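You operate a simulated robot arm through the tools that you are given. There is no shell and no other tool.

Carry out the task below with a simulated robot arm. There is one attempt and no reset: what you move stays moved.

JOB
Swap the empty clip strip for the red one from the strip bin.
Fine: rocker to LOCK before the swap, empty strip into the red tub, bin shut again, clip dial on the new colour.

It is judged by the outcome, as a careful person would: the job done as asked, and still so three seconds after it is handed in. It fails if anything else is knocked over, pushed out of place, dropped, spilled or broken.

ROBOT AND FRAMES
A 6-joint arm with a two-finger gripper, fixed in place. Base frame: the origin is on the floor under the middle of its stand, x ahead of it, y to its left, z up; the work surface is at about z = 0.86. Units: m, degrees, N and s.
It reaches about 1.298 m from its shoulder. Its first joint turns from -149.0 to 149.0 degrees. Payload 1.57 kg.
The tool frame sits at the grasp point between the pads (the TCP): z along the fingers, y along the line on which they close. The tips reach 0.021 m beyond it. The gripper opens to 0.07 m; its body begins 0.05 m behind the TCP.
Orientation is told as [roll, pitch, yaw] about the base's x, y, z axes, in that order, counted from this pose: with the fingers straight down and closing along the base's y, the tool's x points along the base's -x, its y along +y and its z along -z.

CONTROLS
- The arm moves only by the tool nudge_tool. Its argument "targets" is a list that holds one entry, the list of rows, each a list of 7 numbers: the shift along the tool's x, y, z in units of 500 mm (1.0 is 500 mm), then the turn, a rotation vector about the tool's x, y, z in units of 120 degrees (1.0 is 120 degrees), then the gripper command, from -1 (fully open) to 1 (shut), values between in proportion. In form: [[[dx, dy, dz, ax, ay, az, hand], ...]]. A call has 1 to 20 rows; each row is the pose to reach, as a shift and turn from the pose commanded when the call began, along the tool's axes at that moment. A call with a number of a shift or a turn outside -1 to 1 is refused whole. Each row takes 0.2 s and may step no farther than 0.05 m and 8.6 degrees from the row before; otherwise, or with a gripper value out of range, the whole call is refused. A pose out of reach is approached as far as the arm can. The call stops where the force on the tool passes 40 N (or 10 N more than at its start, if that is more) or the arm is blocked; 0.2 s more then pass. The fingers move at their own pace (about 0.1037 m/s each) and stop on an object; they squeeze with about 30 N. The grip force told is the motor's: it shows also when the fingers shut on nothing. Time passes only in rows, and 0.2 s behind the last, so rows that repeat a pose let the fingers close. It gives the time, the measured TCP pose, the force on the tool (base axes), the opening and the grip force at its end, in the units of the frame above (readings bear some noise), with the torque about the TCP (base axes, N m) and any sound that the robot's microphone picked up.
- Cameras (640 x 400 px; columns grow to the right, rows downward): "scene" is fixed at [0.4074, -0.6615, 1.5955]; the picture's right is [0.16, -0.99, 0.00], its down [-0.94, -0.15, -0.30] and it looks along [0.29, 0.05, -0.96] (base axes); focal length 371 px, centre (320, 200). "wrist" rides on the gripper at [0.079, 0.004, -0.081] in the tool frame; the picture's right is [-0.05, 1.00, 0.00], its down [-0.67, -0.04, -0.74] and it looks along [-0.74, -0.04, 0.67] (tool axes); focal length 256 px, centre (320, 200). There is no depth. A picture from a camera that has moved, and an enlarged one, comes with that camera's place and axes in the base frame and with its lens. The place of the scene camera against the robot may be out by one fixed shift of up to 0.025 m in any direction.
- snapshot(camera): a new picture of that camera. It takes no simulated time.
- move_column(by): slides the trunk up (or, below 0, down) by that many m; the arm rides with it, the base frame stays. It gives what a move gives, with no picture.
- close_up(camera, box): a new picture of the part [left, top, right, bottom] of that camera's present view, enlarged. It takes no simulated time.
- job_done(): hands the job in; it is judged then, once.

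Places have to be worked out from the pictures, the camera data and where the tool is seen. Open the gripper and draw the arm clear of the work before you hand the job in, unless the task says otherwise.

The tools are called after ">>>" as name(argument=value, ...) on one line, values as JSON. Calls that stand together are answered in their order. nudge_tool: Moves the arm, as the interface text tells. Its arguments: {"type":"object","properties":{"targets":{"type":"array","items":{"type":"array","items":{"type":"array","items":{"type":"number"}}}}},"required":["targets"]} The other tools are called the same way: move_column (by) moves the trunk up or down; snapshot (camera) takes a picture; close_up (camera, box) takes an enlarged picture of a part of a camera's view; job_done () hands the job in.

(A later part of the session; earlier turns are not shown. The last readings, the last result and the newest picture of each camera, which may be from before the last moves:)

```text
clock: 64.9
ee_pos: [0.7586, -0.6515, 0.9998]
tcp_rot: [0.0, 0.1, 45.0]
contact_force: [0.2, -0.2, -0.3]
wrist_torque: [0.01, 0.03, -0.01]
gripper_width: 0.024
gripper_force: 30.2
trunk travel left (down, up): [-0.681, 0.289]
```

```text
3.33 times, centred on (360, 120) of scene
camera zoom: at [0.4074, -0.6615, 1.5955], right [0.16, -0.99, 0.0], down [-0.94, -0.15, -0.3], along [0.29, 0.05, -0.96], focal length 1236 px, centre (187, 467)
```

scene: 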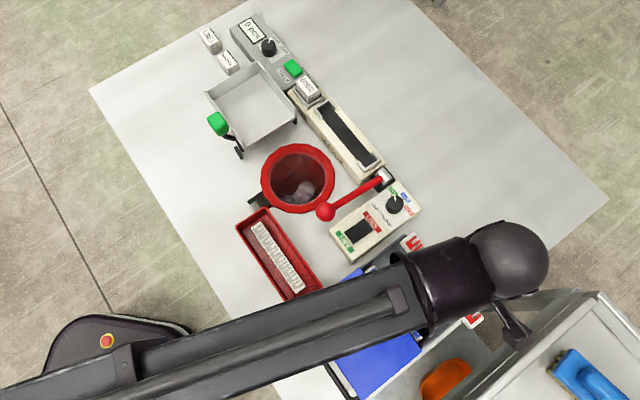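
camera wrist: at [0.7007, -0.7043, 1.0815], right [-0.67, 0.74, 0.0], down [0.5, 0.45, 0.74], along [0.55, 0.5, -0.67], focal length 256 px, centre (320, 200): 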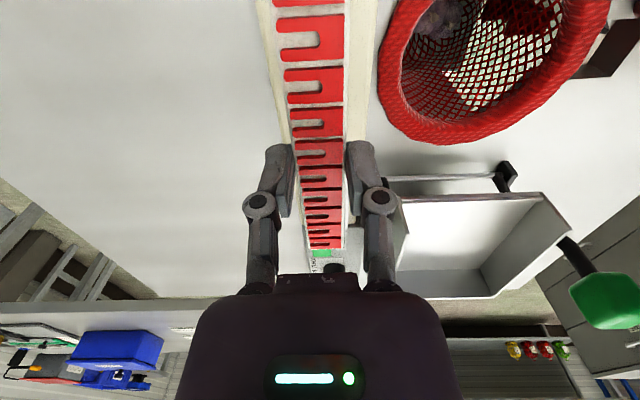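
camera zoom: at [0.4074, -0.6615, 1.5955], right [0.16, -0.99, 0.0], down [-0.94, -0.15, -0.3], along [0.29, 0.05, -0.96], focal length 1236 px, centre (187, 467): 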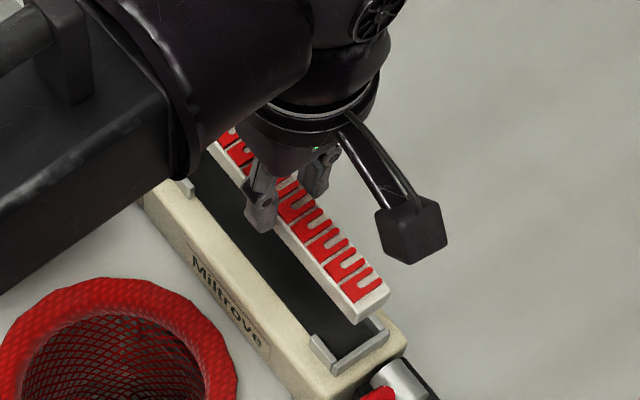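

The strip hovers above the slot, aligned visually. I lower 3 cm so its bottom is just above the brackets and re-check alignment.

>>> move_column(by=-0.03)

>>> close_up(camera="wrist", box=[250, 170, 400, 270])

>>> close_up(camera="wrist", box=[230, 0, 420, 130])

>>> close_up(camera="scene", box=[320, 90, 420, 180])

```text
clock: 65.7
ee_pos: [0.7568, -0.6521, 0.9703]
tcp_rot: [0.0, 0.0, 45.0]
contact_force: [0.1, -0.9, -0.3]
wrist_torque: [-0.01, 0.0, -0.03]
gripper_width: 0.024
gripper_force: 30.1
trunk travel left (down, up): [-0.651, 0.319]
```

```text
4.00 times, centred on (325, 220) of wrist
camera zoom: at [0.7008, -0.7043, 1.0515], right [-0.67, 0.74, 0.0], down [0.5, 0.45, 0.74], along [0.55, 0.5, -0.67], focal length 1024 px, centre (300, 120)
```

zoom: 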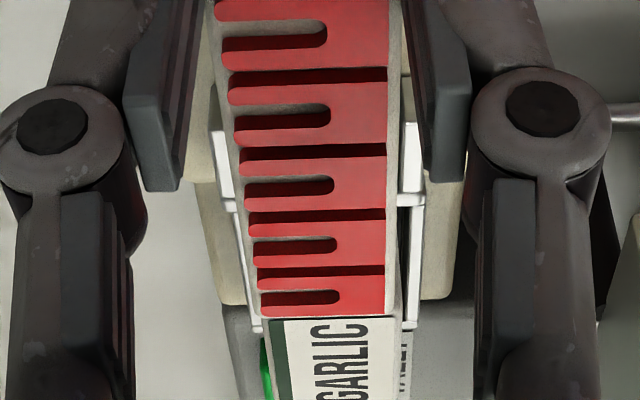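

```text
3.08 times, centred on (325, 65) of wrist
camera zoom: at [0.7008, -0.7043, 1.0515], right [-0.67, 0.74, 0.0], down [0.5, 0.45, 0.74], along [0.55, 0.5, -0.67], focal length 788 px, centre (305, 615)
```

zoom: 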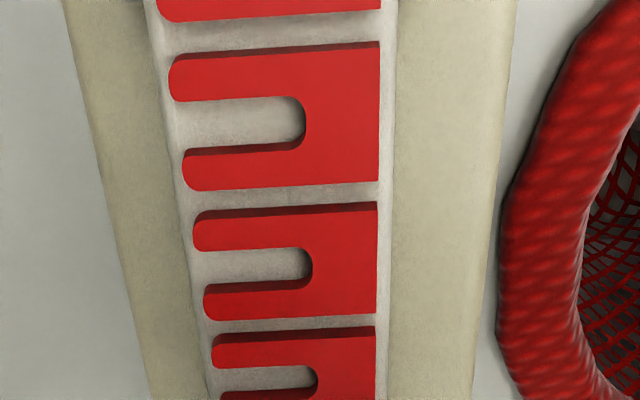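

```text
4.44 times, centred on (370, 135) of scene
camera zoom: at [0.4074, -0.6615, 1.5955], right [0.16, -0.99, 0.0], down [-0.94, -0.15, -0.3], along [0.29, 0.05, -0.96], focal length 1648 px, centre (98, 489)
```

zoom: 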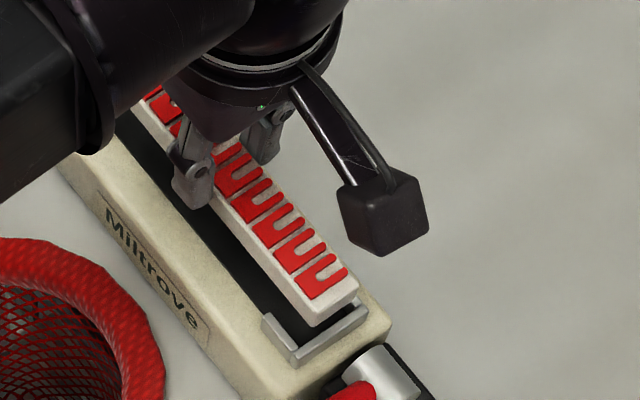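

Both ends look centred between the brackets (scene prediction matches the old strip's place within ~1 mm). I lower 15 mm and watch the force.

>>> move_column(by=-0.015)

>>> close_up(camera="wrist", box=[250, 170, 400, 270])

>>> close_up(camera="scene", box=[320, 90, 420, 180])

```text
clock: 66.3
ee_pos: [0.758, -0.6518, 0.9553]
tcp_rot: [0.0, 0.0, 44.9]
contact_force: [0.4, -0.6, -0.4]
wrist_torque: [-0.01, 0.03, -0.03]
gripper_width: 0.0241
gripper_force: 29.8
trunk travel left (down, up): [-0.636, 0.334]
```

```text
4.00 times, centred on (325, 220) of wrist
camera zoom: at [0.7008, -0.7043, 1.0365], right [-0.67, 0.74, 0.0], down [0.5, 0.45, 0.74], along [0.55, 0.5, -0.67], focal length 1024 px, centre (300, 120)
```

zoom: 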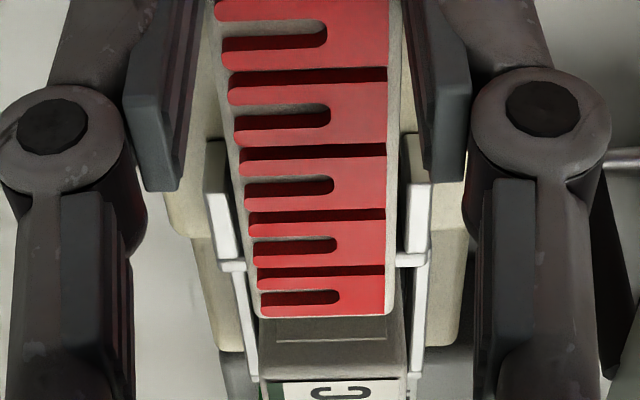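

```text
4.44 times, centred on (370, 135) of scene
camera zoom: at [0.4074, -0.6615, 1.5955], right [0.16, -0.99, 0.0], down [-0.94, -0.15, -0.3], along [0.29, 0.05, -0.96], focal length 1648 px, centre (98, 489)
```

zoom: 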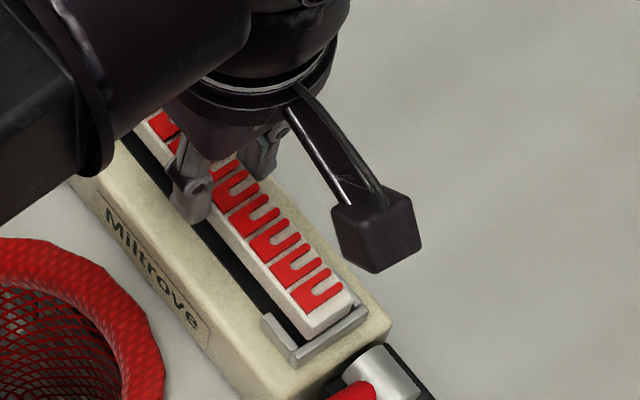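

Still well aligned with no contact. I lower in smaller steps to seat it.

>>> move_column(by=-0.006)

>>> move_column(by=-0.004)

>>> close_up(camera="wrist", box=[250, 170, 400, 270])

>>> close_up(camera="scene", box=[320, 90, 420, 180])

```text
clock: 66.9
ee_pos: [0.7589, -0.6503, 0.9501]
tcp_rot: [0.0, 0.0, 45.0]
contact_force: [2.2, 1.4, 7.9]
wrist_torque: [-0.44, 0.42, 0.02]
gripper_width: 0.0243
gripper_force: 29.8
trunk travel left (down, up): [-0.63, 0.34]
```

```text
clock: 67.4
ee_pos: [0.7578, -0.6498, 0.9469]
tcp_rot: [-0.1, 0.1, 45.1]
contact_force: [4.8, -1.1, 16.4]
wrist_torque: [-0.03, -0.02, 0.11]
gripper_width: 0.0242
gripper_force: 30.2
trunk travel left (down, up): [-0.626, 0.344]
```

```text
4.00 times, centred on (325, 220) of wrist
camera zoom: at [0.7004, -0.7034, 1.0278], right [-0.67, 0.74, 0.0], down [0.49, 0.45, 0.75], along [0.56, 0.5, -0.67], focal length 1024 px, centre (300, 120)
```

zoom: 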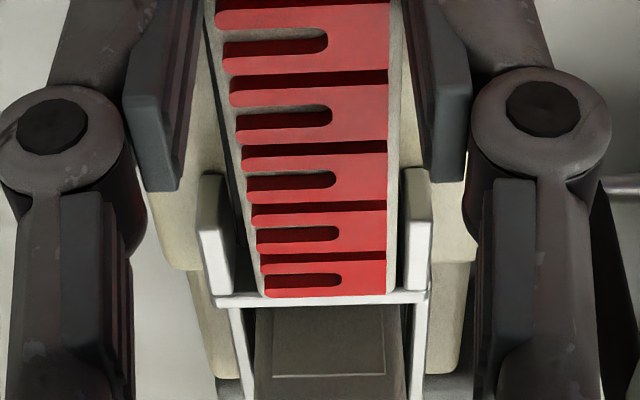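

```text
4.44 times, centred on (370, 135) of scene
camera zoom: at [0.4074, -0.6615, 1.5955], right [0.16, -0.99, 0.0], down [-0.94, -0.15, -0.3], along [0.29, 0.05, -0.96], focal length 1648 px, centre (98, 489)
```

zoom: 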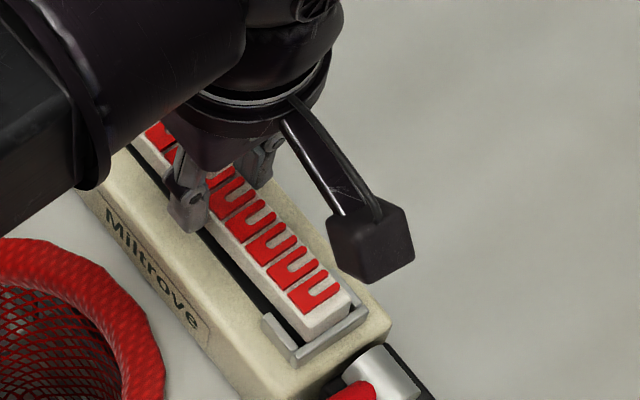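

There's 16 N of upward contact with near-zero torque, so both ends now bear. I zoom closer to check whether the strip is truly seated between the brackets.

>>> close_up(camera="scene", box=[350, 125, 400, 175])

>>> close_up(camera="wrist", box=[290, 190, 370, 260])

>>> close_up(camera="wrist", box=[220, 0, 420, 130])

```text
8.00 times, centred on (375, 150) of scene
camera zoom: at [0.4074, -0.6615, 1.5955], right [0.16, -0.99, 0.0], down [-0.94, -0.15, -0.3], along [0.29, 0.05, -0.96], focal length 2967 px, centre (-120, 600)
```

zoom: 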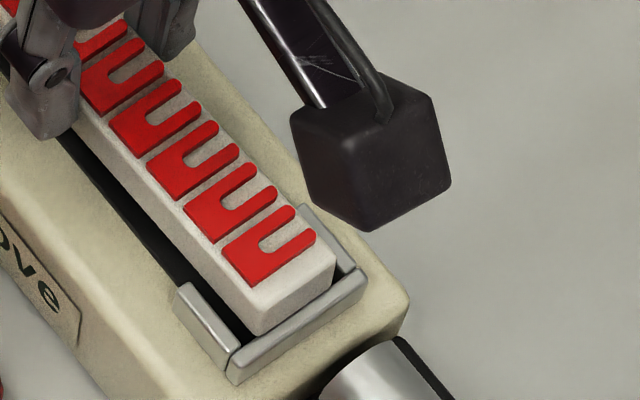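

```text
5.71 times, centred on (330, 225) of wrist
camera zoom: at [0.7004, -0.7034, 1.0278], right [-0.67, 0.74, 0.0], down [0.49, 0.45, 0.75], along [0.56, 0.5, -0.67], focal length 1463 px, centre (263, 57)
```

zoom: 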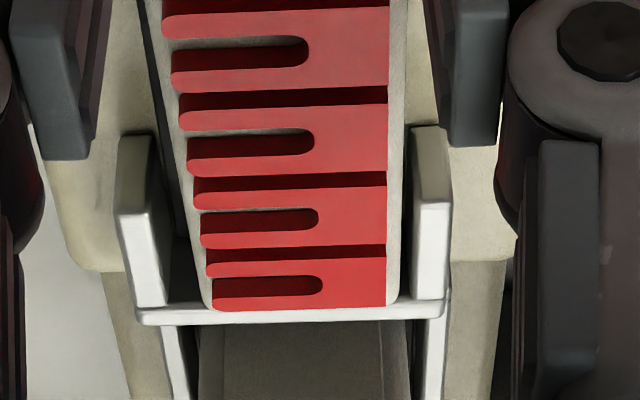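

```text
3.08 times, centred on (320, 65) of wrist
camera zoom: at [0.7004, -0.7034, 1.0278], right [-0.67, 0.74, 0.0], down [0.49, 0.45, 0.75], along [0.56, 0.5, -0.67], focal length 788 px, centre (320, 615)
```

zoom: 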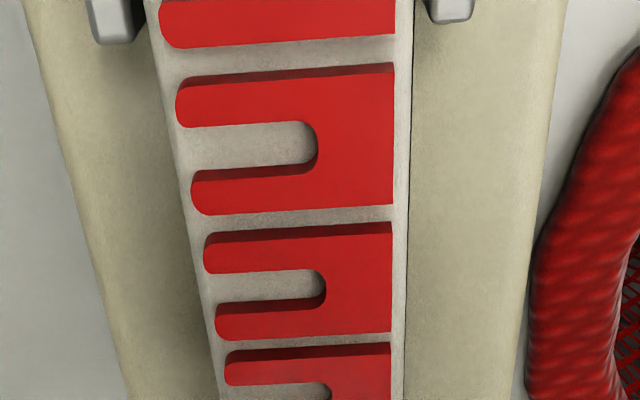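

Comparing the far-end bracket with the old pictures suggests the strip may be a few mm too far toward the lever end. It is supported at both ends, so I release it gently, rise, and inspect from the same viewpoints as before.

>>> nudge_tool(targets=[[[0, 0, 0, 0, 0, 0, 0.2], [0, 0, 0, 0, 0, 0, 0], [0, 0, 0, 0, 0, 0, -0.3], [0, 0, 0, 0, 0, 0, -0.3]]])

>>> move_column(by=0.108)

>>> snapshot(camera="wrist")

>>> close_up(camera="scene", box=[280, 60, 440, 180])

```text
clock: 68.4
ee_pos: [0.7582, -0.6516, 0.9459]
tcp_rot: [0.0, 0.0, 45.1]
contact_force: [-0.5, 1.1, -0.6]
wrist_torque: [-0.01, -0.02, -0.02]
gripper_width: 0.0456
gripper_force: 0.0
trunk travel left (down, up): [-0.626, 0.344]
```

```text
clock: 69.8
ee_pos: [0.7595, -0.6513, 1.0527]
tcp_rot: [0.0, 0.0, 44.9]
contact_force: [-0.2, 0.4, 0.0]
wrist_torque: [0.0, -0.02, -0.01]
gripper_width: 0.0453
gripper_force: 0.1
trunk travel left (down, up): [-0.734, 0.236]
```

```text
taken
camera wrist: at [0.7009, -0.7043, 1.1344], right [-0.67, 0.74, 0.0], down [0.5, 0.45, 0.74], along [0.55, 0.5, -0.67], focal length 256 px, centre (320, 200)
```

wrist: 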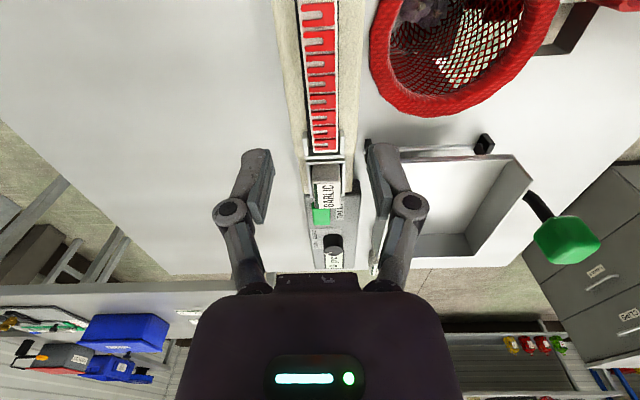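

```text
3.33 times, centred on (360, 120) of scene
camera zoom: at [0.4074, -0.6615, 1.5955], right [0.16, -0.99, 0.0], down [-0.94, -0.15, -0.3], along [0.29, 0.05, -0.96], focal length 1236 px, centre (187, 467)
```

zoom: 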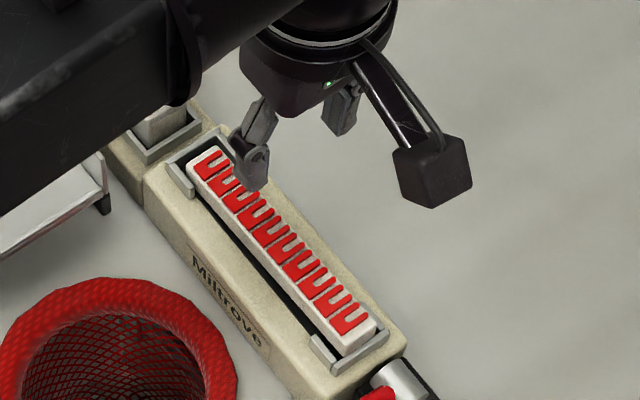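

The strip rests in the holder but looks shifted ~4 mm toward the lever end. I zoom on both ends.

>>> close_up(camera="scene", box=[345, 125, 395, 165])

>>> close_up(camera="scene", box=[310, 85, 360, 125])

>>> close_up(camera="wrist", box=[270, 100, 370, 180])

```text
10.00 times, centred on (370, 145) of scene
camera zoom: at [0.4074, -0.6615, 1.5955], right [0.16, -0.99, 0.0], down [-0.94, -0.15, -0.3], along [0.29, 0.05, -0.96], focal length 3708 px, centre (-180, 750)
```

zoom: 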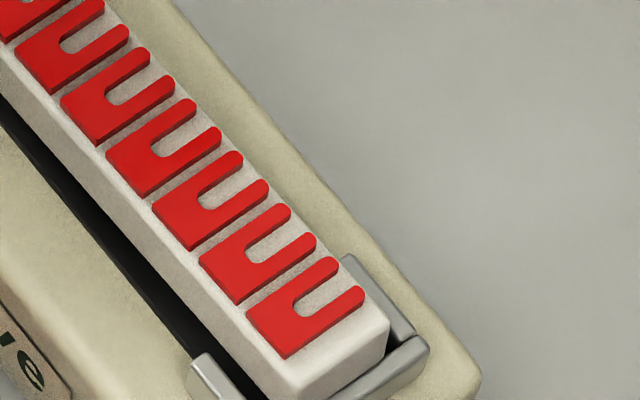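

```text
10.00 times, centred on (335, 105) of scene
camera zoom: at [0.4074, -0.6615, 1.5955], right [0.16, -0.99, 0.0], down [-0.94, -0.15, -0.3], along [0.29, 0.05, -0.96], focal length 3708 px, centre (170, 1150)
```

zoom: 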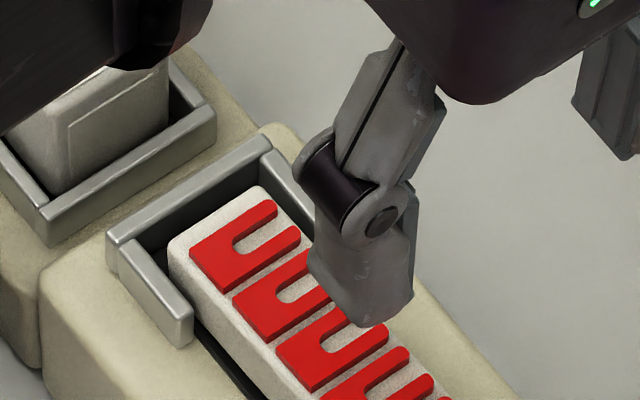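

```text
5.00 times, centred on (320, 140) of wrist
camera zoom: at [0.7009, -0.7043, 1.1344], right [-0.67, 0.74, 0.0], down [0.5, 0.45, 0.74], along [0.55, 0.5, -0.67], focal length 1280 px, centre (320, 500)
```

zoom: 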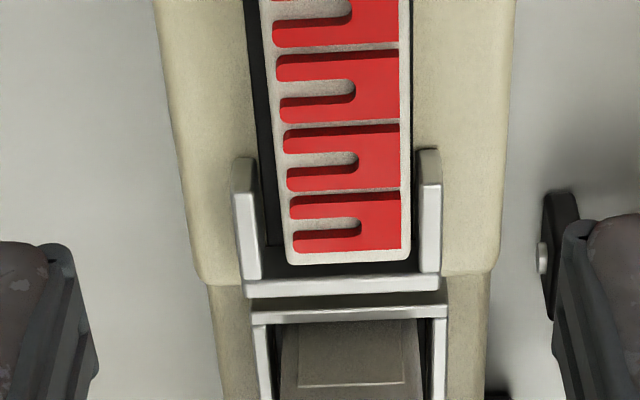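

I go back to the earlier side-on viewpoint (yaw -42°) to compare the seating directly with the original picture.

>>> nudge_tool(targets=[[[0.0008, 0.0215, 0, 0, 0, 0.0659, -1], [0.0016, 0.043, 0, 0, 0, 0.1318, -1], [0.0023, 0.0644, 0, 0, 0, 0.1977, -1], [0.0031, 0.0859, 0, 0, 0, 0.2636, -1], [0.0039, 0.1074, 0, 0, 0, 0.3295, -1], [0.0047, 0.1289, 0, 0, 0, 0.3955, -1], [0.0055, 0.1504, 0, 0, 0, 0.4614, -1], [0.0063, 0.1719, 0, 0, 0, 0.5273, -1], [0.007, 0.1933, 0, 0, 0, 0.5932, -1], [0.0078, 0.2148, 0, 0, 0, 0.6591, -1], [0.0086, 0.2363, 0, 0, 0, 0.725, -1], [0.0086, 0.2363, 0, 0, 0, 0.725, -1]]])

>>> close_up(camera="wrist", box=[200, 60, 440, 210])

>>> close_up(camera="wrist", box=[220, 130, 320, 200])

>>> close_up(camera="wrist", box=[320, 130, 420, 200])

>>> close_up(camera="scene", box=[280, 60, 440, 180])

```text
clock: 72.4
ee_pos: [0.6714, -0.5706, 1.0526]
tcp_rot: [0.0, 0.0, -42.0]
contact_force: [0.4, 0.4, 0.0]
wrist_torque: [0.0, 0.0, 0.01]
gripper_width: 0.07
gripper_force: 0.1
trunk travel left (down, up): [-0.734, 0.236]
```

```text
2.67 times, centred on (320, 135) of wrist
camera zoom: at [0.617, -0.5141, 1.1344], right [0.71, 0.71, 0.0], down [0.47, -0.47, 0.74], along [0.53, -0.53, -0.67], focal length 683 px, centre (320, 373)
```

zoom: 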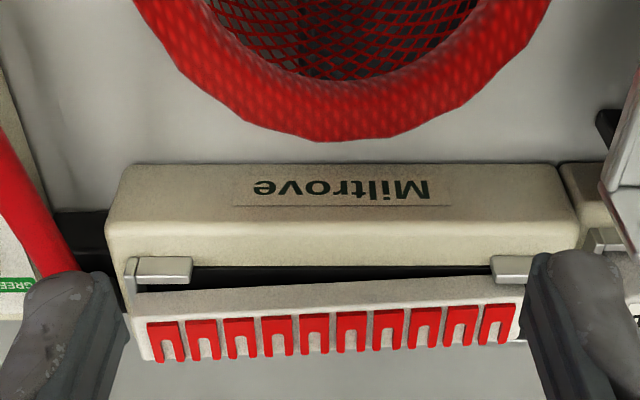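

```text
5.71 times, centred on (270, 165) of wrist
camera zoom: at [0.617, -0.5141, 1.1344], right [0.71, 0.71, 0.0], down [0.47, -0.47, 0.74], along [0.53, -0.53, -0.67], focal length 1463 px, centre (606, 400)
```

zoom: 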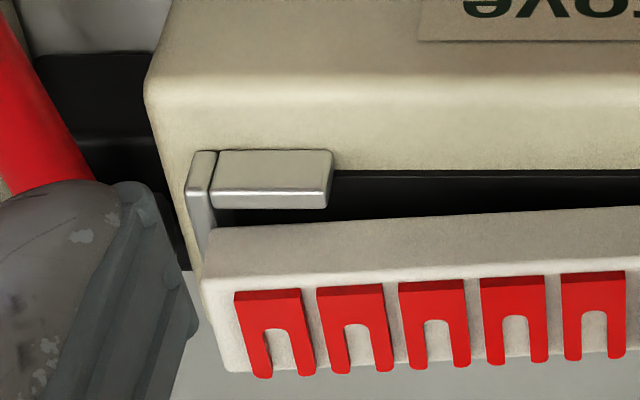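

```text
5.71 times, centred on (370, 165) of wrist
camera zoom: at [0.617, -0.5141, 1.1344], right [0.71, 0.71, 0.0], down [0.47, -0.47, 0.74], along [0.53, -0.53, -0.67], focal length 1463 px, centre (34, 400)
```

zoom: 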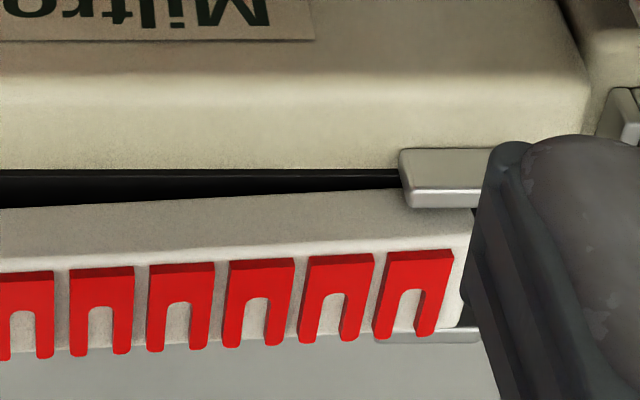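

```text
3.33 times, centred on (360, 120) of scene
camera zoom: at [0.4074, -0.6615, 1.5955], right [0.16, -0.99, 0.0], down [-0.94, -0.15, -0.3], along [0.29, 0.05, -0.96], focal length 1236 px, centre (187, 467)
```

zoom: 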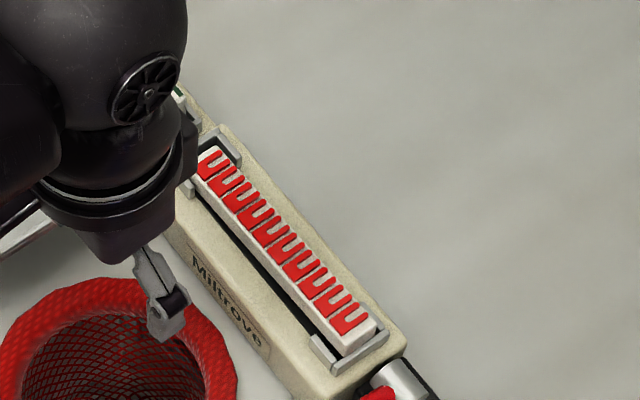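

Now it's clear: the lever-end of the strip rides on the end wall of its bracket (tilted); it needs to go about 4–5 mm toward the far end. I return above the strip to re-grip it.

>>> nudge_tool(targets=[[[-0.0215, -0.0002, 0, 0, 0, -0.0659, -0.5], [-0.043, -0.0005, 0, 0, 0, -0.1318, -0.5], [-0.0646, -0.0007, 0, 0, 0, -0.1977, -0.5], [-0.0861, -0.0009, 0, 0, 0, -0.2636, -0.5], [-0.1076, -0.0012, 0, 0, 0, -0.3295, -0.5], [-0.1292, -0.0014, 0, 0, 0, -0.3955, -0.5], [-0.1507, -0.0017, 0, 0, 0, -0.4614, -0.5], [-0.1722, -0.0019, 0, 0, 0, -0.5273, -0.5], [-0.1937, -0.0021, 0, 0, 0, -0.5932, -0.5], [-0.2153, -0.0024, 0, 0, 0, -0.6591, -0.5], [-0.2368, -0.0026, 0, 0, 0, -0.725, -0.5], [-0.2368, -0.0026, 0, 0, 0, -0.725, -0.5]]])

>>> move_column(by=-0.09)

>>> snapshot(camera="wrist")

>>> close_up(camera="wrist", box=[220, 0, 420, 125])

```text
clock: 75.0
ee_pos: [0.7579, -0.6518, 1.0536]
tcp_rot: [0.0, -0.1, 45.0]
contact_force: [0.3, -0.1, -0.3]
wrist_torque: [-0.02, 0.02, 0.0]
gripper_width: 0.0525
gripper_force: 0.1
trunk travel left (down, up): [-0.734, 0.236]
```

```text
clock: 76.2
ee_pos: [0.7583, -0.6515, 0.9626]
tcp_rot: [0.0, 0.0, 44.9]
contact_force: [-0.2, -1.1, 0.8]
wrist_torque: [-0.06, -0.02, 0.0]
gripper_width: 0.0527
gripper_force: 0.1
trunk travel left (down, up): [-0.644, 0.326]
```

```text
taken
camera wrist: at [0.7012, -0.7041, 1.0446], right [-0.67, 0.74, 0.0], down [0.5, 0.45, 0.74], along [0.55, 0.5, -0.67], focal length 256 px, centre (320, 200)
```

wrist: 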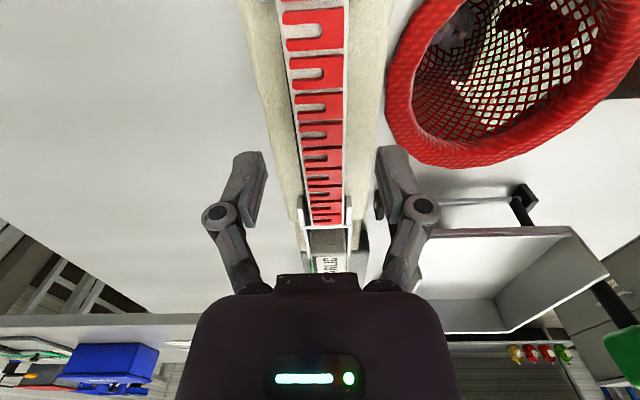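

```text
3.20 times, centred on (320, 62) of wrist
camera zoom: at [0.7012, -0.7041, 1.0446], right [-0.67, 0.74, 0.0], down [0.5, 0.45, 0.74], along [0.55, 0.5, -0.67], focal length 819 px, centre (320, 640)
```

zoom: 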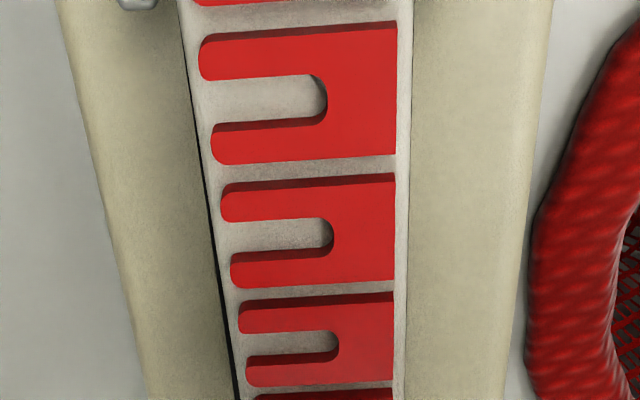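

Well centred over the strip. I lower 24 mm (tips ≈0.917, above the machine top at 0.908) and close.

>>> move_column(by=-0.024)

>>> nudge_tool(targets=[[[0, 0, 0, 0, 0, 0, 0], [0, 0, 0, 0, 0, 0, 0.25], [0, 0, 0, 0, 0, 0, 0.5], [0, 0, 0, 0, 0, 0, 1], [0, 0, 0, 0, 0, 0, 1]]])

```text
clock: 76.9
ee_pos: [0.7592, -0.6514, 0.9402]
tcp_rot: [0.0, 0.0, 45.0]
contact_force: [-0.1, -0.2, -0.6]
wrist_torque: [0.03, 0.01, -0.01]
gripper_width: 0.0528
gripper_force: 0.1
trunk travel left (down, up): [-0.62, 0.35]
```

```text
clock: 78.1
ee_pos: [0.7593, -0.6508, 0.9396]
tcp_rot: [0.0, -0.1, 45.0]
contact_force: [0.1, -0.2, 1.7]
wrist_torque: [-0.02, 0.01, 0.0]
gripper_width: 0.0241
gripper_force: 30.0
trunk travel left (down, up): [-0.62, 0.35]
```

Gripped again. I lift 5 mm, shift 4.5 mm towards the far end, and look before lowering.

>>> move_column(by=0.005)

>>> nudge_tool(targets=[[[-0.0045, 0, 0, 0, 0, 0, 1], [-0.009, 0, 0, 0, 0, 0, 1], [-0.009, 0, 0, 0, 0, 0, 1]]])

>>> close_up(camera="scene", box=[345, 125, 395, 165])

>>> close_up(camera="wrist", box=[280, 190, 370, 260])

```text
clock: 78.7
ee_pos: [0.7581, -0.6504, 0.9444]
tcp_rot: [0.1, 0.1, 45.0]
contact_force: [-0.6, 0.3, 0.1]
wrist_torque: [-0.01, -0.02, -0.02]
gripper_width: 0.0242
gripper_force: 29.7
trunk travel left (down, up): [-0.625, 0.345]
```

```text
clock: 79.5
ee_pos: [0.7624, -0.6469, 0.944]
tcp_rot: [0.0, 0.1, 45.0]
contact_force: [-1.1, 0.8, -0.4]
wrist_torque: [0.01, 0.02, 0.01]
gripper_width: 0.0241
gripper_force: 30.0
trunk travel left (down, up): [-0.625, 0.345]
```

```text
10.00 times, centred on (370, 145) of scene
camera zoom: at [0.4074, -0.6615, 1.5955], right [0.16, -0.99, 0.0], down [-0.94, -0.15, -0.3], along [0.29, 0.05, -0.96], focal length 3708 px, centre (-180, 750)
```

zoom: 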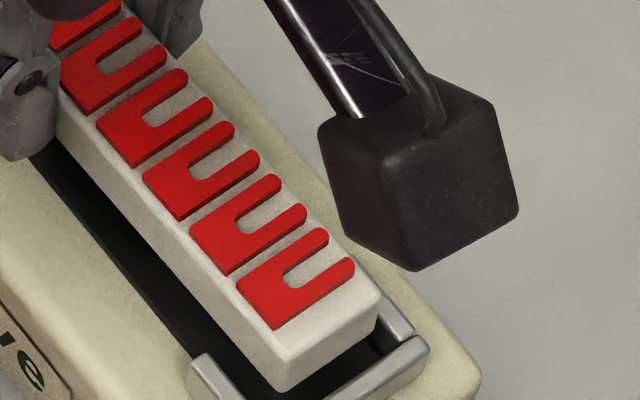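

```text
5.71 times, centred on (325, 225) of wrist
camera zoom: at [0.7045, -0.7008, 1.0254], right [-0.67, 0.74, 0.0], down [0.5, 0.45, 0.74], along [0.55, 0.5, -0.67], focal length 1463 px, centre (291, 57)
```

zoom: 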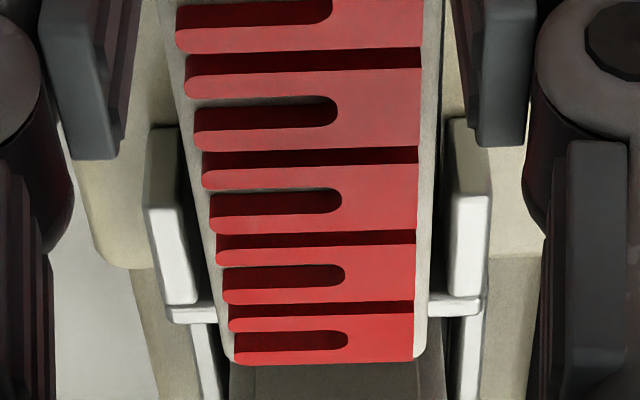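

The strip's lever-end now clears the bracket wall by ~2–3 mm, and the far end still has more room, so I shift 1.5 mm further and lower 5 mm.

>>> nudge_tool(targets=[[[-0.003, 0, 0, 0, 0, 0, 1], [-0.003, 0, 0, 0, 0, 0, 1]]])

>>> move_column(by=-0.004)

>>> close_up(camera="scene", box=[345, 125, 395, 165])

```text
clock: 80.1
ee_pos: [0.7638, -0.6476, 0.9455]
tcp_rot: [0.0, 0.1, 45.1]
contact_force: [0.0, 0.1, -1.3]
wrist_torque: [0.05, 0.0, 0.06]
gripper_width: 0.024
gripper_force: 30.3
trunk travel left (down, up): [-0.625, 0.345]
```

```text
clock: 80.6
ee_pos: [0.7627, -0.6471, 0.9398]
tcp_rot: [0.1, 0.0, 45.1]
contact_force: [1.0, 0.1, -0.3]
wrist_torque: [0.0, -0.03, 0.0]
gripper_width: 0.0239
gripper_force: 29.7
trunk travel left (down, up): [-0.621, 0.349]
```

```text
10.00 times, centred on (370, 145) of scene
camera zoom: at [0.4074, -0.6615, 1.5955], right [0.16, -0.99, 0.0], down [-0.94, -0.15, -0.3], along [0.29, 0.05, -0.96], focal length 3708 px, centre (-180, 750)
```

zoom: 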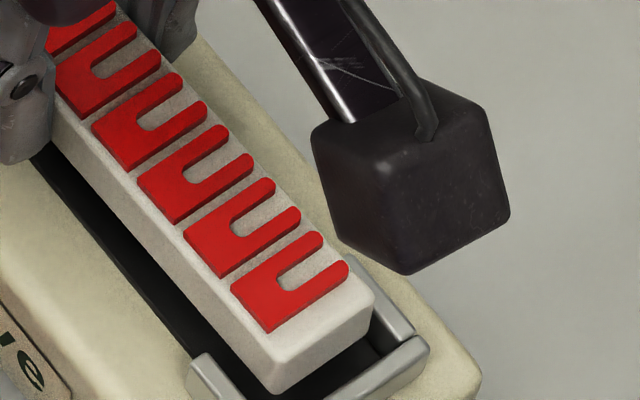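

A clear dark gap is visible between the strip's end and the bracket wall. I lower in 2 mm steps until it touches.

>>> move_column(by=-0.002)

>>> move_column(by=-0.002)

```text
clock: 81.1
ee_pos: [0.7617, -0.6459, 0.9393]
tcp_rot: [-0.1, 0.0, 44.9]
contact_force: [0.8, -1.5, 9.7]
wrist_torque: [0.47, -0.57, -0.15]
gripper_width: 0.0241
gripper_force: 30.1
trunk travel left (down, up): [-0.619, 0.351]
```

```text
clock: 81.7
ee_pos: [0.7625, -0.6468, 0.9373]
tcp_rot: [0.0, -0.1, 45.0]
contact_force: [1.4, -0.3, 7.5]
wrist_torque: [0.44, -0.52, -0.08]
gripper_width: 0.0239
gripper_force: 30.0
trunk travel left (down, up): [-0.617, 0.353]
```

The far end has touched and the strip is rotating level in the grip (far-end torque). I lower 2 mm more and then release.

>>> move_column(by=-0.002)

>>> nudge_tool(targets=[[[0, 0, 0, 0, 0, 0, 0.25], [0, 0, 0, 0, 0, 0, 0.1], [0, 0, 0, 0, 0, 0, -0.2], [0, 0, 0, 0, 0, 0, -0.4], [0, 0, 0, 0, 0, 0, -0.4]]])

>>> close_up(camera="scene", box=[345, 125, 395, 165])

>>> close_up(camera="wrist", box=[280, 190, 370, 260])

```text
clock: 82.2
ee_pos: [0.7625, -0.6464, 0.9352]
tcp_rot: [0.0, -0.1, 45.0]
contact_force: [0.8, -0.3, 9.0]
wrist_torque: [0.48, -0.46, -0.03]
gripper_width: 0.024
gripper_force: 29.9
trunk travel left (down, up): [-0.615, 0.355]
```

```text
clock: 83.4
ee_pos: [0.7613, -0.6474, 0.9336]
tcp_rot: [-0.1, 0.0, 45.0]
contact_force: [0.1, 0.5, -0.3]
wrist_torque: [0.0, -0.04, -0.02]
gripper_width: 0.0489
gripper_force: 0.1
trunk travel left (down, up): [-0.615, 0.355]
```

```text
10.00 times, centred on (370, 145) of scene
camera zoom: at [0.4074, -0.6615, 1.5955], right [0.16, -0.99, 0.0], down [-0.94, -0.15, -0.3], along [0.29, 0.05, -0.96], focal length 3708 px, centre (-180, 750)
```

zoom: 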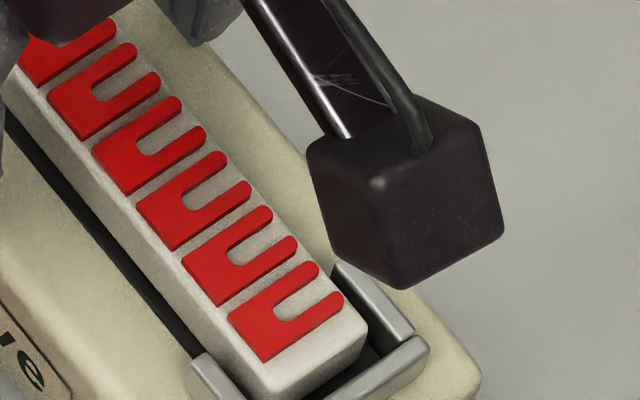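

```text
5.71 times, centred on (325, 225) of wrist
camera zoom: at [0.7055, -0.6999, 1.0155], right [-0.67, 0.74, 0.0], down [0.5, 0.45, 0.74], along [0.55, 0.5, -0.67], focal length 1463 px, centre (291, 57)
```

zoom: 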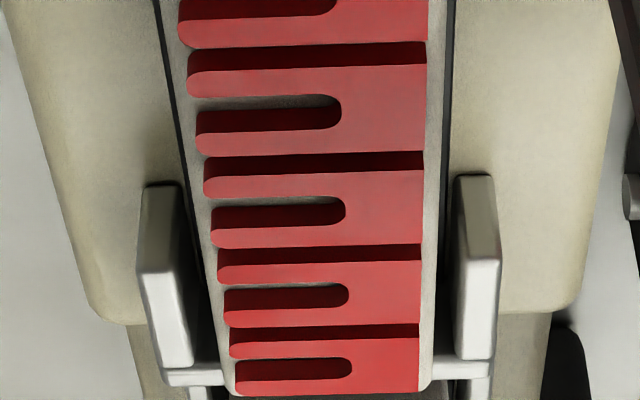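

It appears to have dropped into place. I rise and go back to the side viewpoint to verify it is level and between both brackets.

>>> move_column(by=0.119)

>>> nudge_tool(targets=[[[0.0008, 0.0215, 0, 0, 0, 0.0659, -1], [0.0016, 0.043, 0, 0, 0, 0.1318, -1], [0.0023, 0.0644, 0, 0, 0, 0.1977, -1], [0.0031, 0.0859, 0, 0, 0, 0.2636, -1], [0.0039, 0.1074, 0, 0, 0, 0.3295, -1], [0.0047, 0.1289, 0, 0, 0, 0.3955, -1], [0.0055, 0.1504, 0, 0, 0, 0.4614, -1], [0.0063, 0.1719, 0, 0, 0, 0.5273, -1], [0.007, 0.1933, 0, 0, 0, 0.5932, -1], [0.0078, 0.2148, 0, 0, 0, 0.6591, -1], [0.0086, 0.2363, 0, 0, 0, 0.725, -1], [0.0086, 0.2363, 0, 0, 0, 0.725, -1]]])

>>> close_up(camera="wrist", box=[200, 60, 440, 210])

>>> close_up(camera="wrist", box=[220, 130, 320, 200])

>>> close_up(camera="scene", box=[280, 60, 440, 180])

>>> close_up(camera="scene", box=[345, 125, 395, 165])

```text
clock: 84.9
ee_pos: [0.7623, -0.6464, 1.054]
tcp_rot: [0.1, 0.0, 45.1]
contact_force: [0.2, 0.2, 0.0]
wrist_torque: [0.01, 0.0, -0.04]
gripper_width: 0.049
gripper_force: 0.0
trunk travel left (down, up): [-0.734, 0.236]
```

```text
clock: 87.5
ee_pos: [0.6754, -0.5677, 1.0528]
tcp_rot: [0.0, 0.0, -42.0]
contact_force: [0.9, -0.5, 0.1]
wrist_torque: [0.03, -0.04, -0.03]
gripper_width: 0.07
gripper_force: 0.0
trunk travel left (down, up): [-0.734, 0.236]
```

```text
2.67 times, centred on (320, 135) of wrist
camera zoom: at [0.6221, -0.5105, 1.1344], right [0.71, 0.71, 0.0], down [0.47, -0.47, 0.74], along [0.53, -0.53, -0.67], focal length 683 px, centre (320, 373)
```

zoom: 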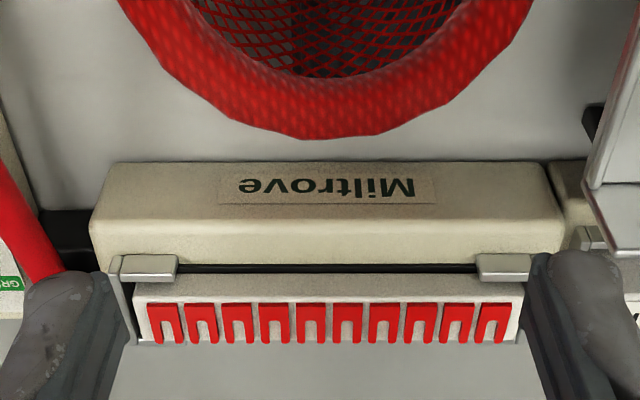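

```text
5.71 times, centred on (270, 165) of wrist
camera zoom: at [0.6221, -0.5105, 1.1344], right [0.71, 0.71, 0.0], down [0.47, -0.47, 0.74], along [0.53, -0.53, -0.67], focal length 1463 px, centre (606, 400)
```

zoom: 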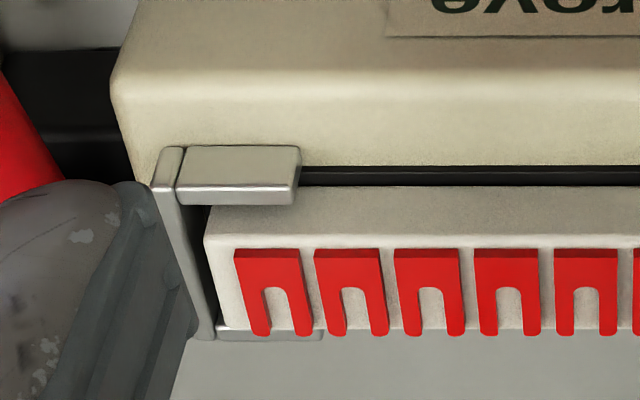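

```text
3.33 times, centred on (360, 120) of scene
camera zoom: at [0.4074, -0.6615, 1.5955], right [0.16, -0.99, 0.0], down [-0.94, -0.15, -0.3], along [0.29, 0.05, -0.96], focal length 1236 px, centre (187, 467)
```

zoom: 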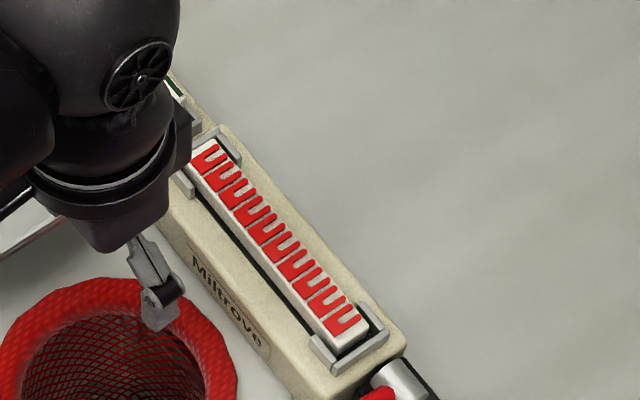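

```text
10.00 times, centred on (370, 145) of scene
camera zoom: at [0.4074, -0.6615, 1.5955], right [0.16, -0.99, 0.0], down [-0.94, -0.15, -0.3], along [0.29, 0.05, -0.96], focal length 3708 px, centre (-180, 750)
```

zoom: 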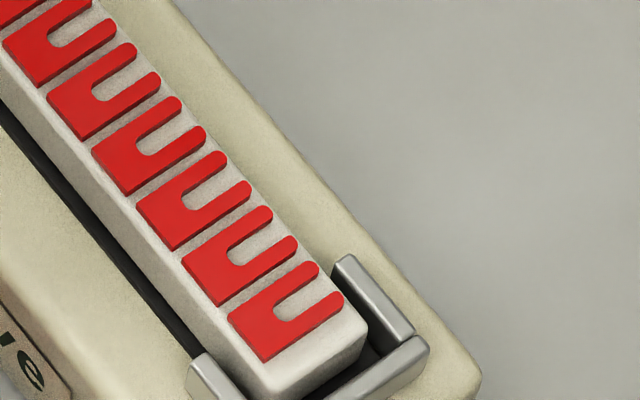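

The red strip is now level and seated just as the old one was. Next I go back to the lid's knob at (0.414,-0.714) to close the bin.

>>> nudge_tool(targets=[[[0.0176, -0.0515, 0, 0, 0, -0.0659, -1], [0.0352, -0.1031, 0, 0, 0, -0.1318, -1], [0.0528, -0.1546, 0, 0, 0, -0.1977, -1], [0.0704, -0.2062, 0, 0, 0, -0.2636, -1], [0.088, -0.2577, 0, 0, 0, -0.3295, -1], [0.1056, -0.3093, 0, 0, 0, -0.3955, -1], [0.1232, -0.3608, 0, 0, 0, -0.4614, -1], [0.1408, -0.4124, 0, 0, 0, -0.5273, -1], [0.1584, -0.4639, 0, 0, 0, -0.5932, -1], [0.176, -0.5155, 0, 0, 0, -0.6591, -1], [0.1936, -0.567, 0, 0, 0, -0.725, -1], [0.1936, -0.567, 0, 0, 0, -0.725, -1]]])

>>> move_column(by=-0.085)

>>> snapshot(camera="wrist")

>>> snapshot(camera="scene")

```text
clock: 90.1
ee_pos: [0.4143, -0.7131, 1.0529]
tcp_rot: [0.0, 0.0, 45.0]
contact_force: [0.1, 0.3, 0.0]
wrist_torque: [-0.01, -0.02, 0.01]
gripper_width: 0.0705
gripper_force: 0.0
trunk travel left (down, up): [-0.734, 0.236]
```

```text
clock: 91.3
ee_pos: [0.4141, -0.7112, 0.9687]
tcp_rot: [-0.1, 0.0, 44.9]
contact_force: [0.7, 0.4, 0.0]
wrist_torque: [0.03, 0.0, 0.03]
gripper_width: 0.0698
gripper_force: 0.1
trunk travel left (down, up): [-0.649, 0.321]
```

```text
taken
camera wrist: at [0.3569, -0.7657, 1.0496], right [-0.67, 0.74, 0.0], down [0.5, 0.45, 0.74], along [0.55, 0.5, -0.67], focal length 256 px, centre (320, 200)
```

wrist: 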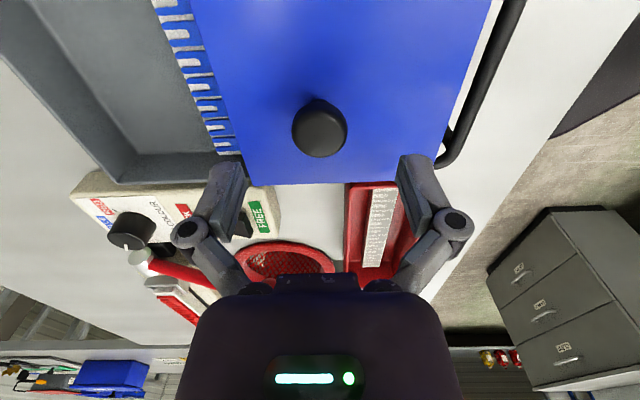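

```text
taken
```

scene: 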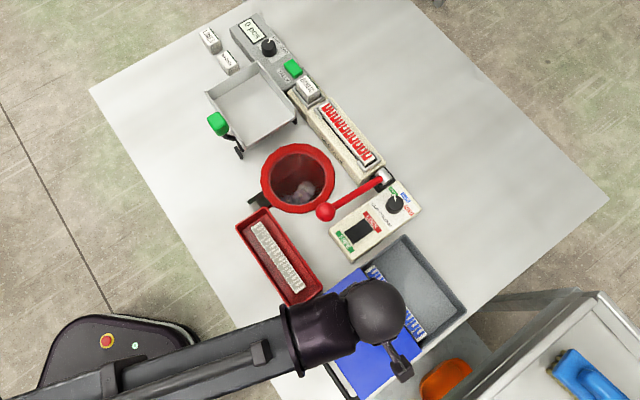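

The knob is centred between the fingers. I lower 34 mm to the earlier grasp height and close on it.

>>> move_column(by=-0.034)

>>> nudge_tool(targets=[[[0, 0, 0, 0, 0, 0, 0], [0, 0, 0, 0, 0, 0, 0.2], [0, 0, 0, 0, 0, 0, 0.6], [0, 0, 0, 0, 0, 0, 1], [0, 0, 0, 0, 0, 0, 1]]])

```text
clock: 92.0
ee_pos: [0.4146, -0.7131, 0.9358]
tcp_rot: [0.0, 0.0, 45.0]
contact_force: [-0.8, 0.0, -0.2]
wrist_torque: [0.03, -0.05, 0.0]
gripper_width: 0.0698
gripper_force: 0.1
trunk travel left (down, up): [-0.615, 0.355]
```

```text
clock: 93.2
ee_pos: [0.4141, -0.7128, 0.9341]
tcp_rot: [0.0, 0.0, 44.9]
contact_force: [1.1, 0.2, 3.6]
wrist_torque: [0.01, -0.02, 0.01]
gripper_width: 0.0287
gripper_force: 32.2
trunk travel left (down, up): [-0.615, 0.355]
```

Knob gripped. I slide the lid back 11.5 cm (tool -y) to shut the bin.

>>> nudge_tool(targets=[[[0, -0.0164, 0, 0, 0, 0, 1], [0, -0.0329, 0, 0, 0, 0, 1], [0, -0.0493, 0, 0, 0, 0, 1], [0, -0.0657, 0, 0, 0, 0, 1], [0, -0.0821, 0, 0, 0, 0, 1], [0, -0.0986, 0, 0, 0, 0, 1], [0, -0.115, 0, 0, 0, 0, 1], [0, -0.1314, 0, 0, 0, 0, 1], [0, -0.1479, 0, 0, 0, 0, 1], [0, -0.1643, 0, 0, 0, 0, 1], [0, -0.1807, 0, 0, 0, 0, 1], [0, -0.1971, 0, 0, 0, 0, 1], [0, -0.2136, 0, 0, 0, 0, 1], [0, -0.223, 0, 0, 0, 0, 1], [0, -0.2305, 0, 0, 0, 0, 1], [0, -0.2305, 0, 0, 0, 0, 1]]])

>>> snapshot(camera="wrist")

>>> snapshot(camera="scene")

```text
clock: 96.7
ee_pos: [0.4963, -0.7942, 0.9341]
tcp_rot: [0.0, 0.0, 44.9]
contact_force: [-0.9, 0.3, 1.3]
wrist_torque: [-0.06, 0.1, -0.01]
gripper_width: 0.0283
gripper_force: 32.1
trunk travel left (down, up): [-0.615, 0.355]
```

```text
taken
camera wrist: at [0.4383, -0.8472, 1.0157], right [-0.67, 0.74, 0.0], down [0.5, 0.45, 0.74], along [0.55, 0.5, -0.67], focal length 256 px, centre (320, 200)
```

wrist: 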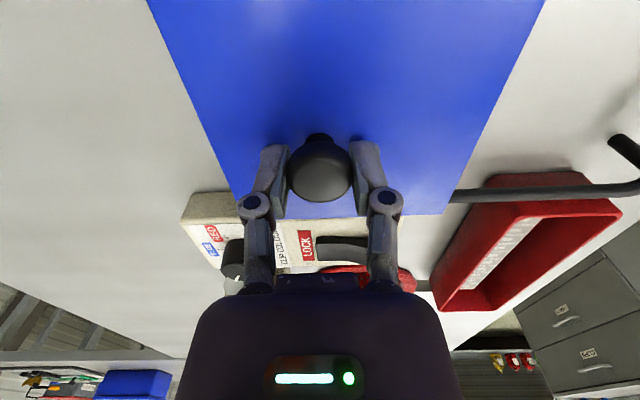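

```text
taken
```

scene: 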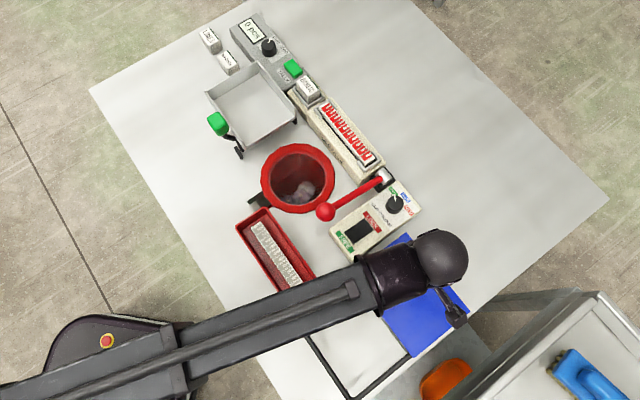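

The lid is back at its original place (same pose as at first). I release the knob and raise.

>>> nudge_tool(targets=[[[0, 0, 0, 0, 0, 0, 0], [0, 0, 0, 0, 0, 0, -0.6], [0, 0, 0, 0, 0, 0, -0.6]]])

>>> move_column(by=0.12)

>>> snapshot(camera="wrist")

```text
clock: 97.5
ee_pos: [0.4967, -0.7942, 0.9341]
tcp_rot: [-0.1, 0.0, 45.0]
contact_force: [1.3, 0.1, -0.8]
wrist_torque: [-0.03, -0.01, 0.03]
gripper_width: 0.0558
gripper_force: 0.0
trunk travel left (down, up): [-0.615, 0.355]
```

```text
clock: 99.0
ee_pos: [0.4958, -0.7938, 1.0551]
tcp_rot: [0.1, 0.1, 44.9]
contact_force: [1.1, 0.5, 0.1]
wrist_torque: [0.0, -0.02, -0.02]
gripper_width: 0.0561
gripper_force: 0.1
trunk travel left (down, up): [-0.735, 0.235]
```

```text
taken
camera wrist: at [0.4385, -0.8474, 1.1354], right [-0.67, 0.74, 0.0], down [0.5, 0.45, 0.74], along [0.55, 0.5, -0.67], focal length 256 px, centre (320, 200)
```

wrist: 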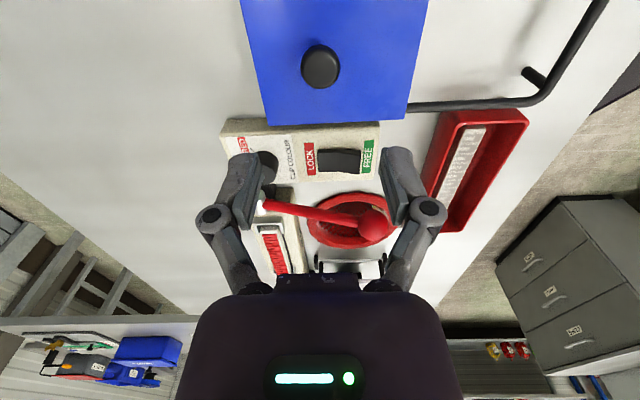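

The bin is shut again. Now the dial: I move above it (≈(0.627,-0.764)) at the same height to localise it precisely.

>>> nudge_tool(targets=[[[-0.057, -0.036, 0, 0, 0, 0, -1], [-0.114, -0.071, 0, 0, 0, 0, -1], [-0.171, -0.107, 0, 0, 0, 0, -1], [-0.2274, -0.1426, 0, 0, 0, 0, -1], [-0.2274, -0.1426, 0, 0, 0, 0, -1]]])

>>> snapshot(camera="wrist")

>>> close_up(camera="wrist", box=[240, 0, 440, 130])

>>> snapshot(camera="scene")

```text
clock: 100.2
ee_pos: [0.6258, -0.7643, 1.0548]
tcp_rot: [0.0, 0.0, 45.1]
contact_force: [0.3, 0.3, -0.7]
wrist_torque: [-0.01, 0.04, -0.04]
gripper_width: 0.07
gripper_force: 0.1
trunk travel left (down, up): [-0.735, 0.235]
```

```text
taken
camera wrist: at [0.5695, -0.8175, 1.1356], right [-0.67, 0.74, 0.0], down [0.5, 0.45, 0.74], along [0.55, 0.5, -0.67], focal length 256 px, centre (320, 200)
```

wrist: 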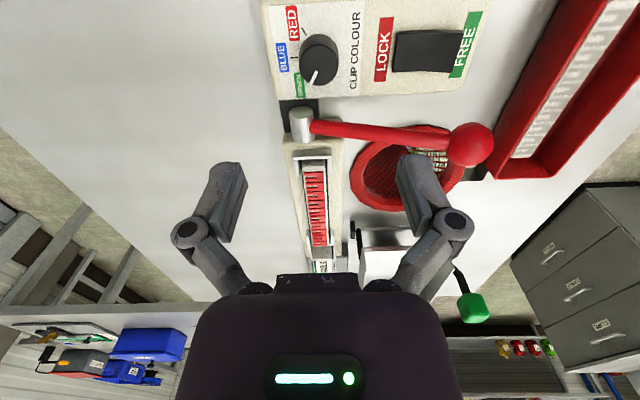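

```text
3.08 times, centred on (340, 65) of wrist
camera zoom: at [0.5695, -0.8175, 1.1356], right [-0.67, 0.74, 0.0], down [0.5, 0.45, 0.74], along [0.55, 0.5, -0.67], focal length 788 px, centre (258, 615)
```

zoom: 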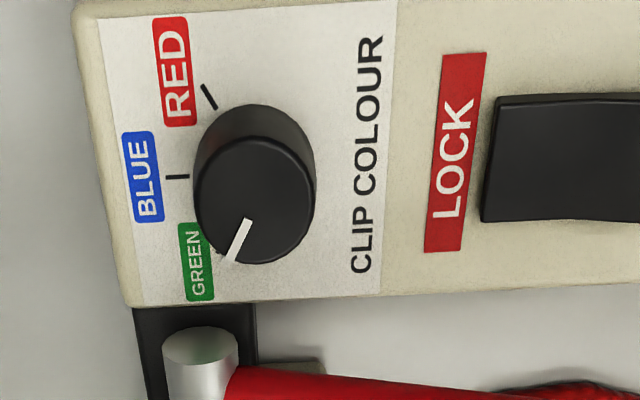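

```text
taken
```

scene: 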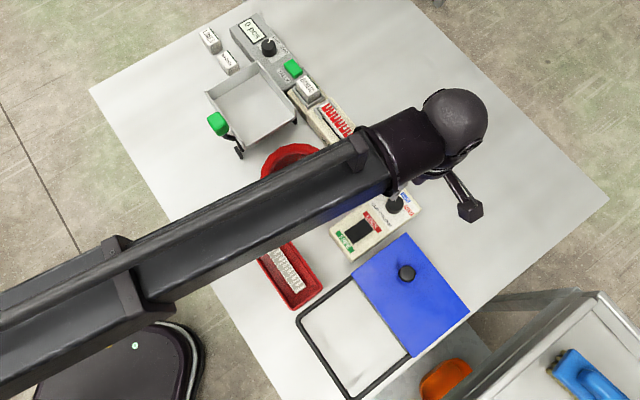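

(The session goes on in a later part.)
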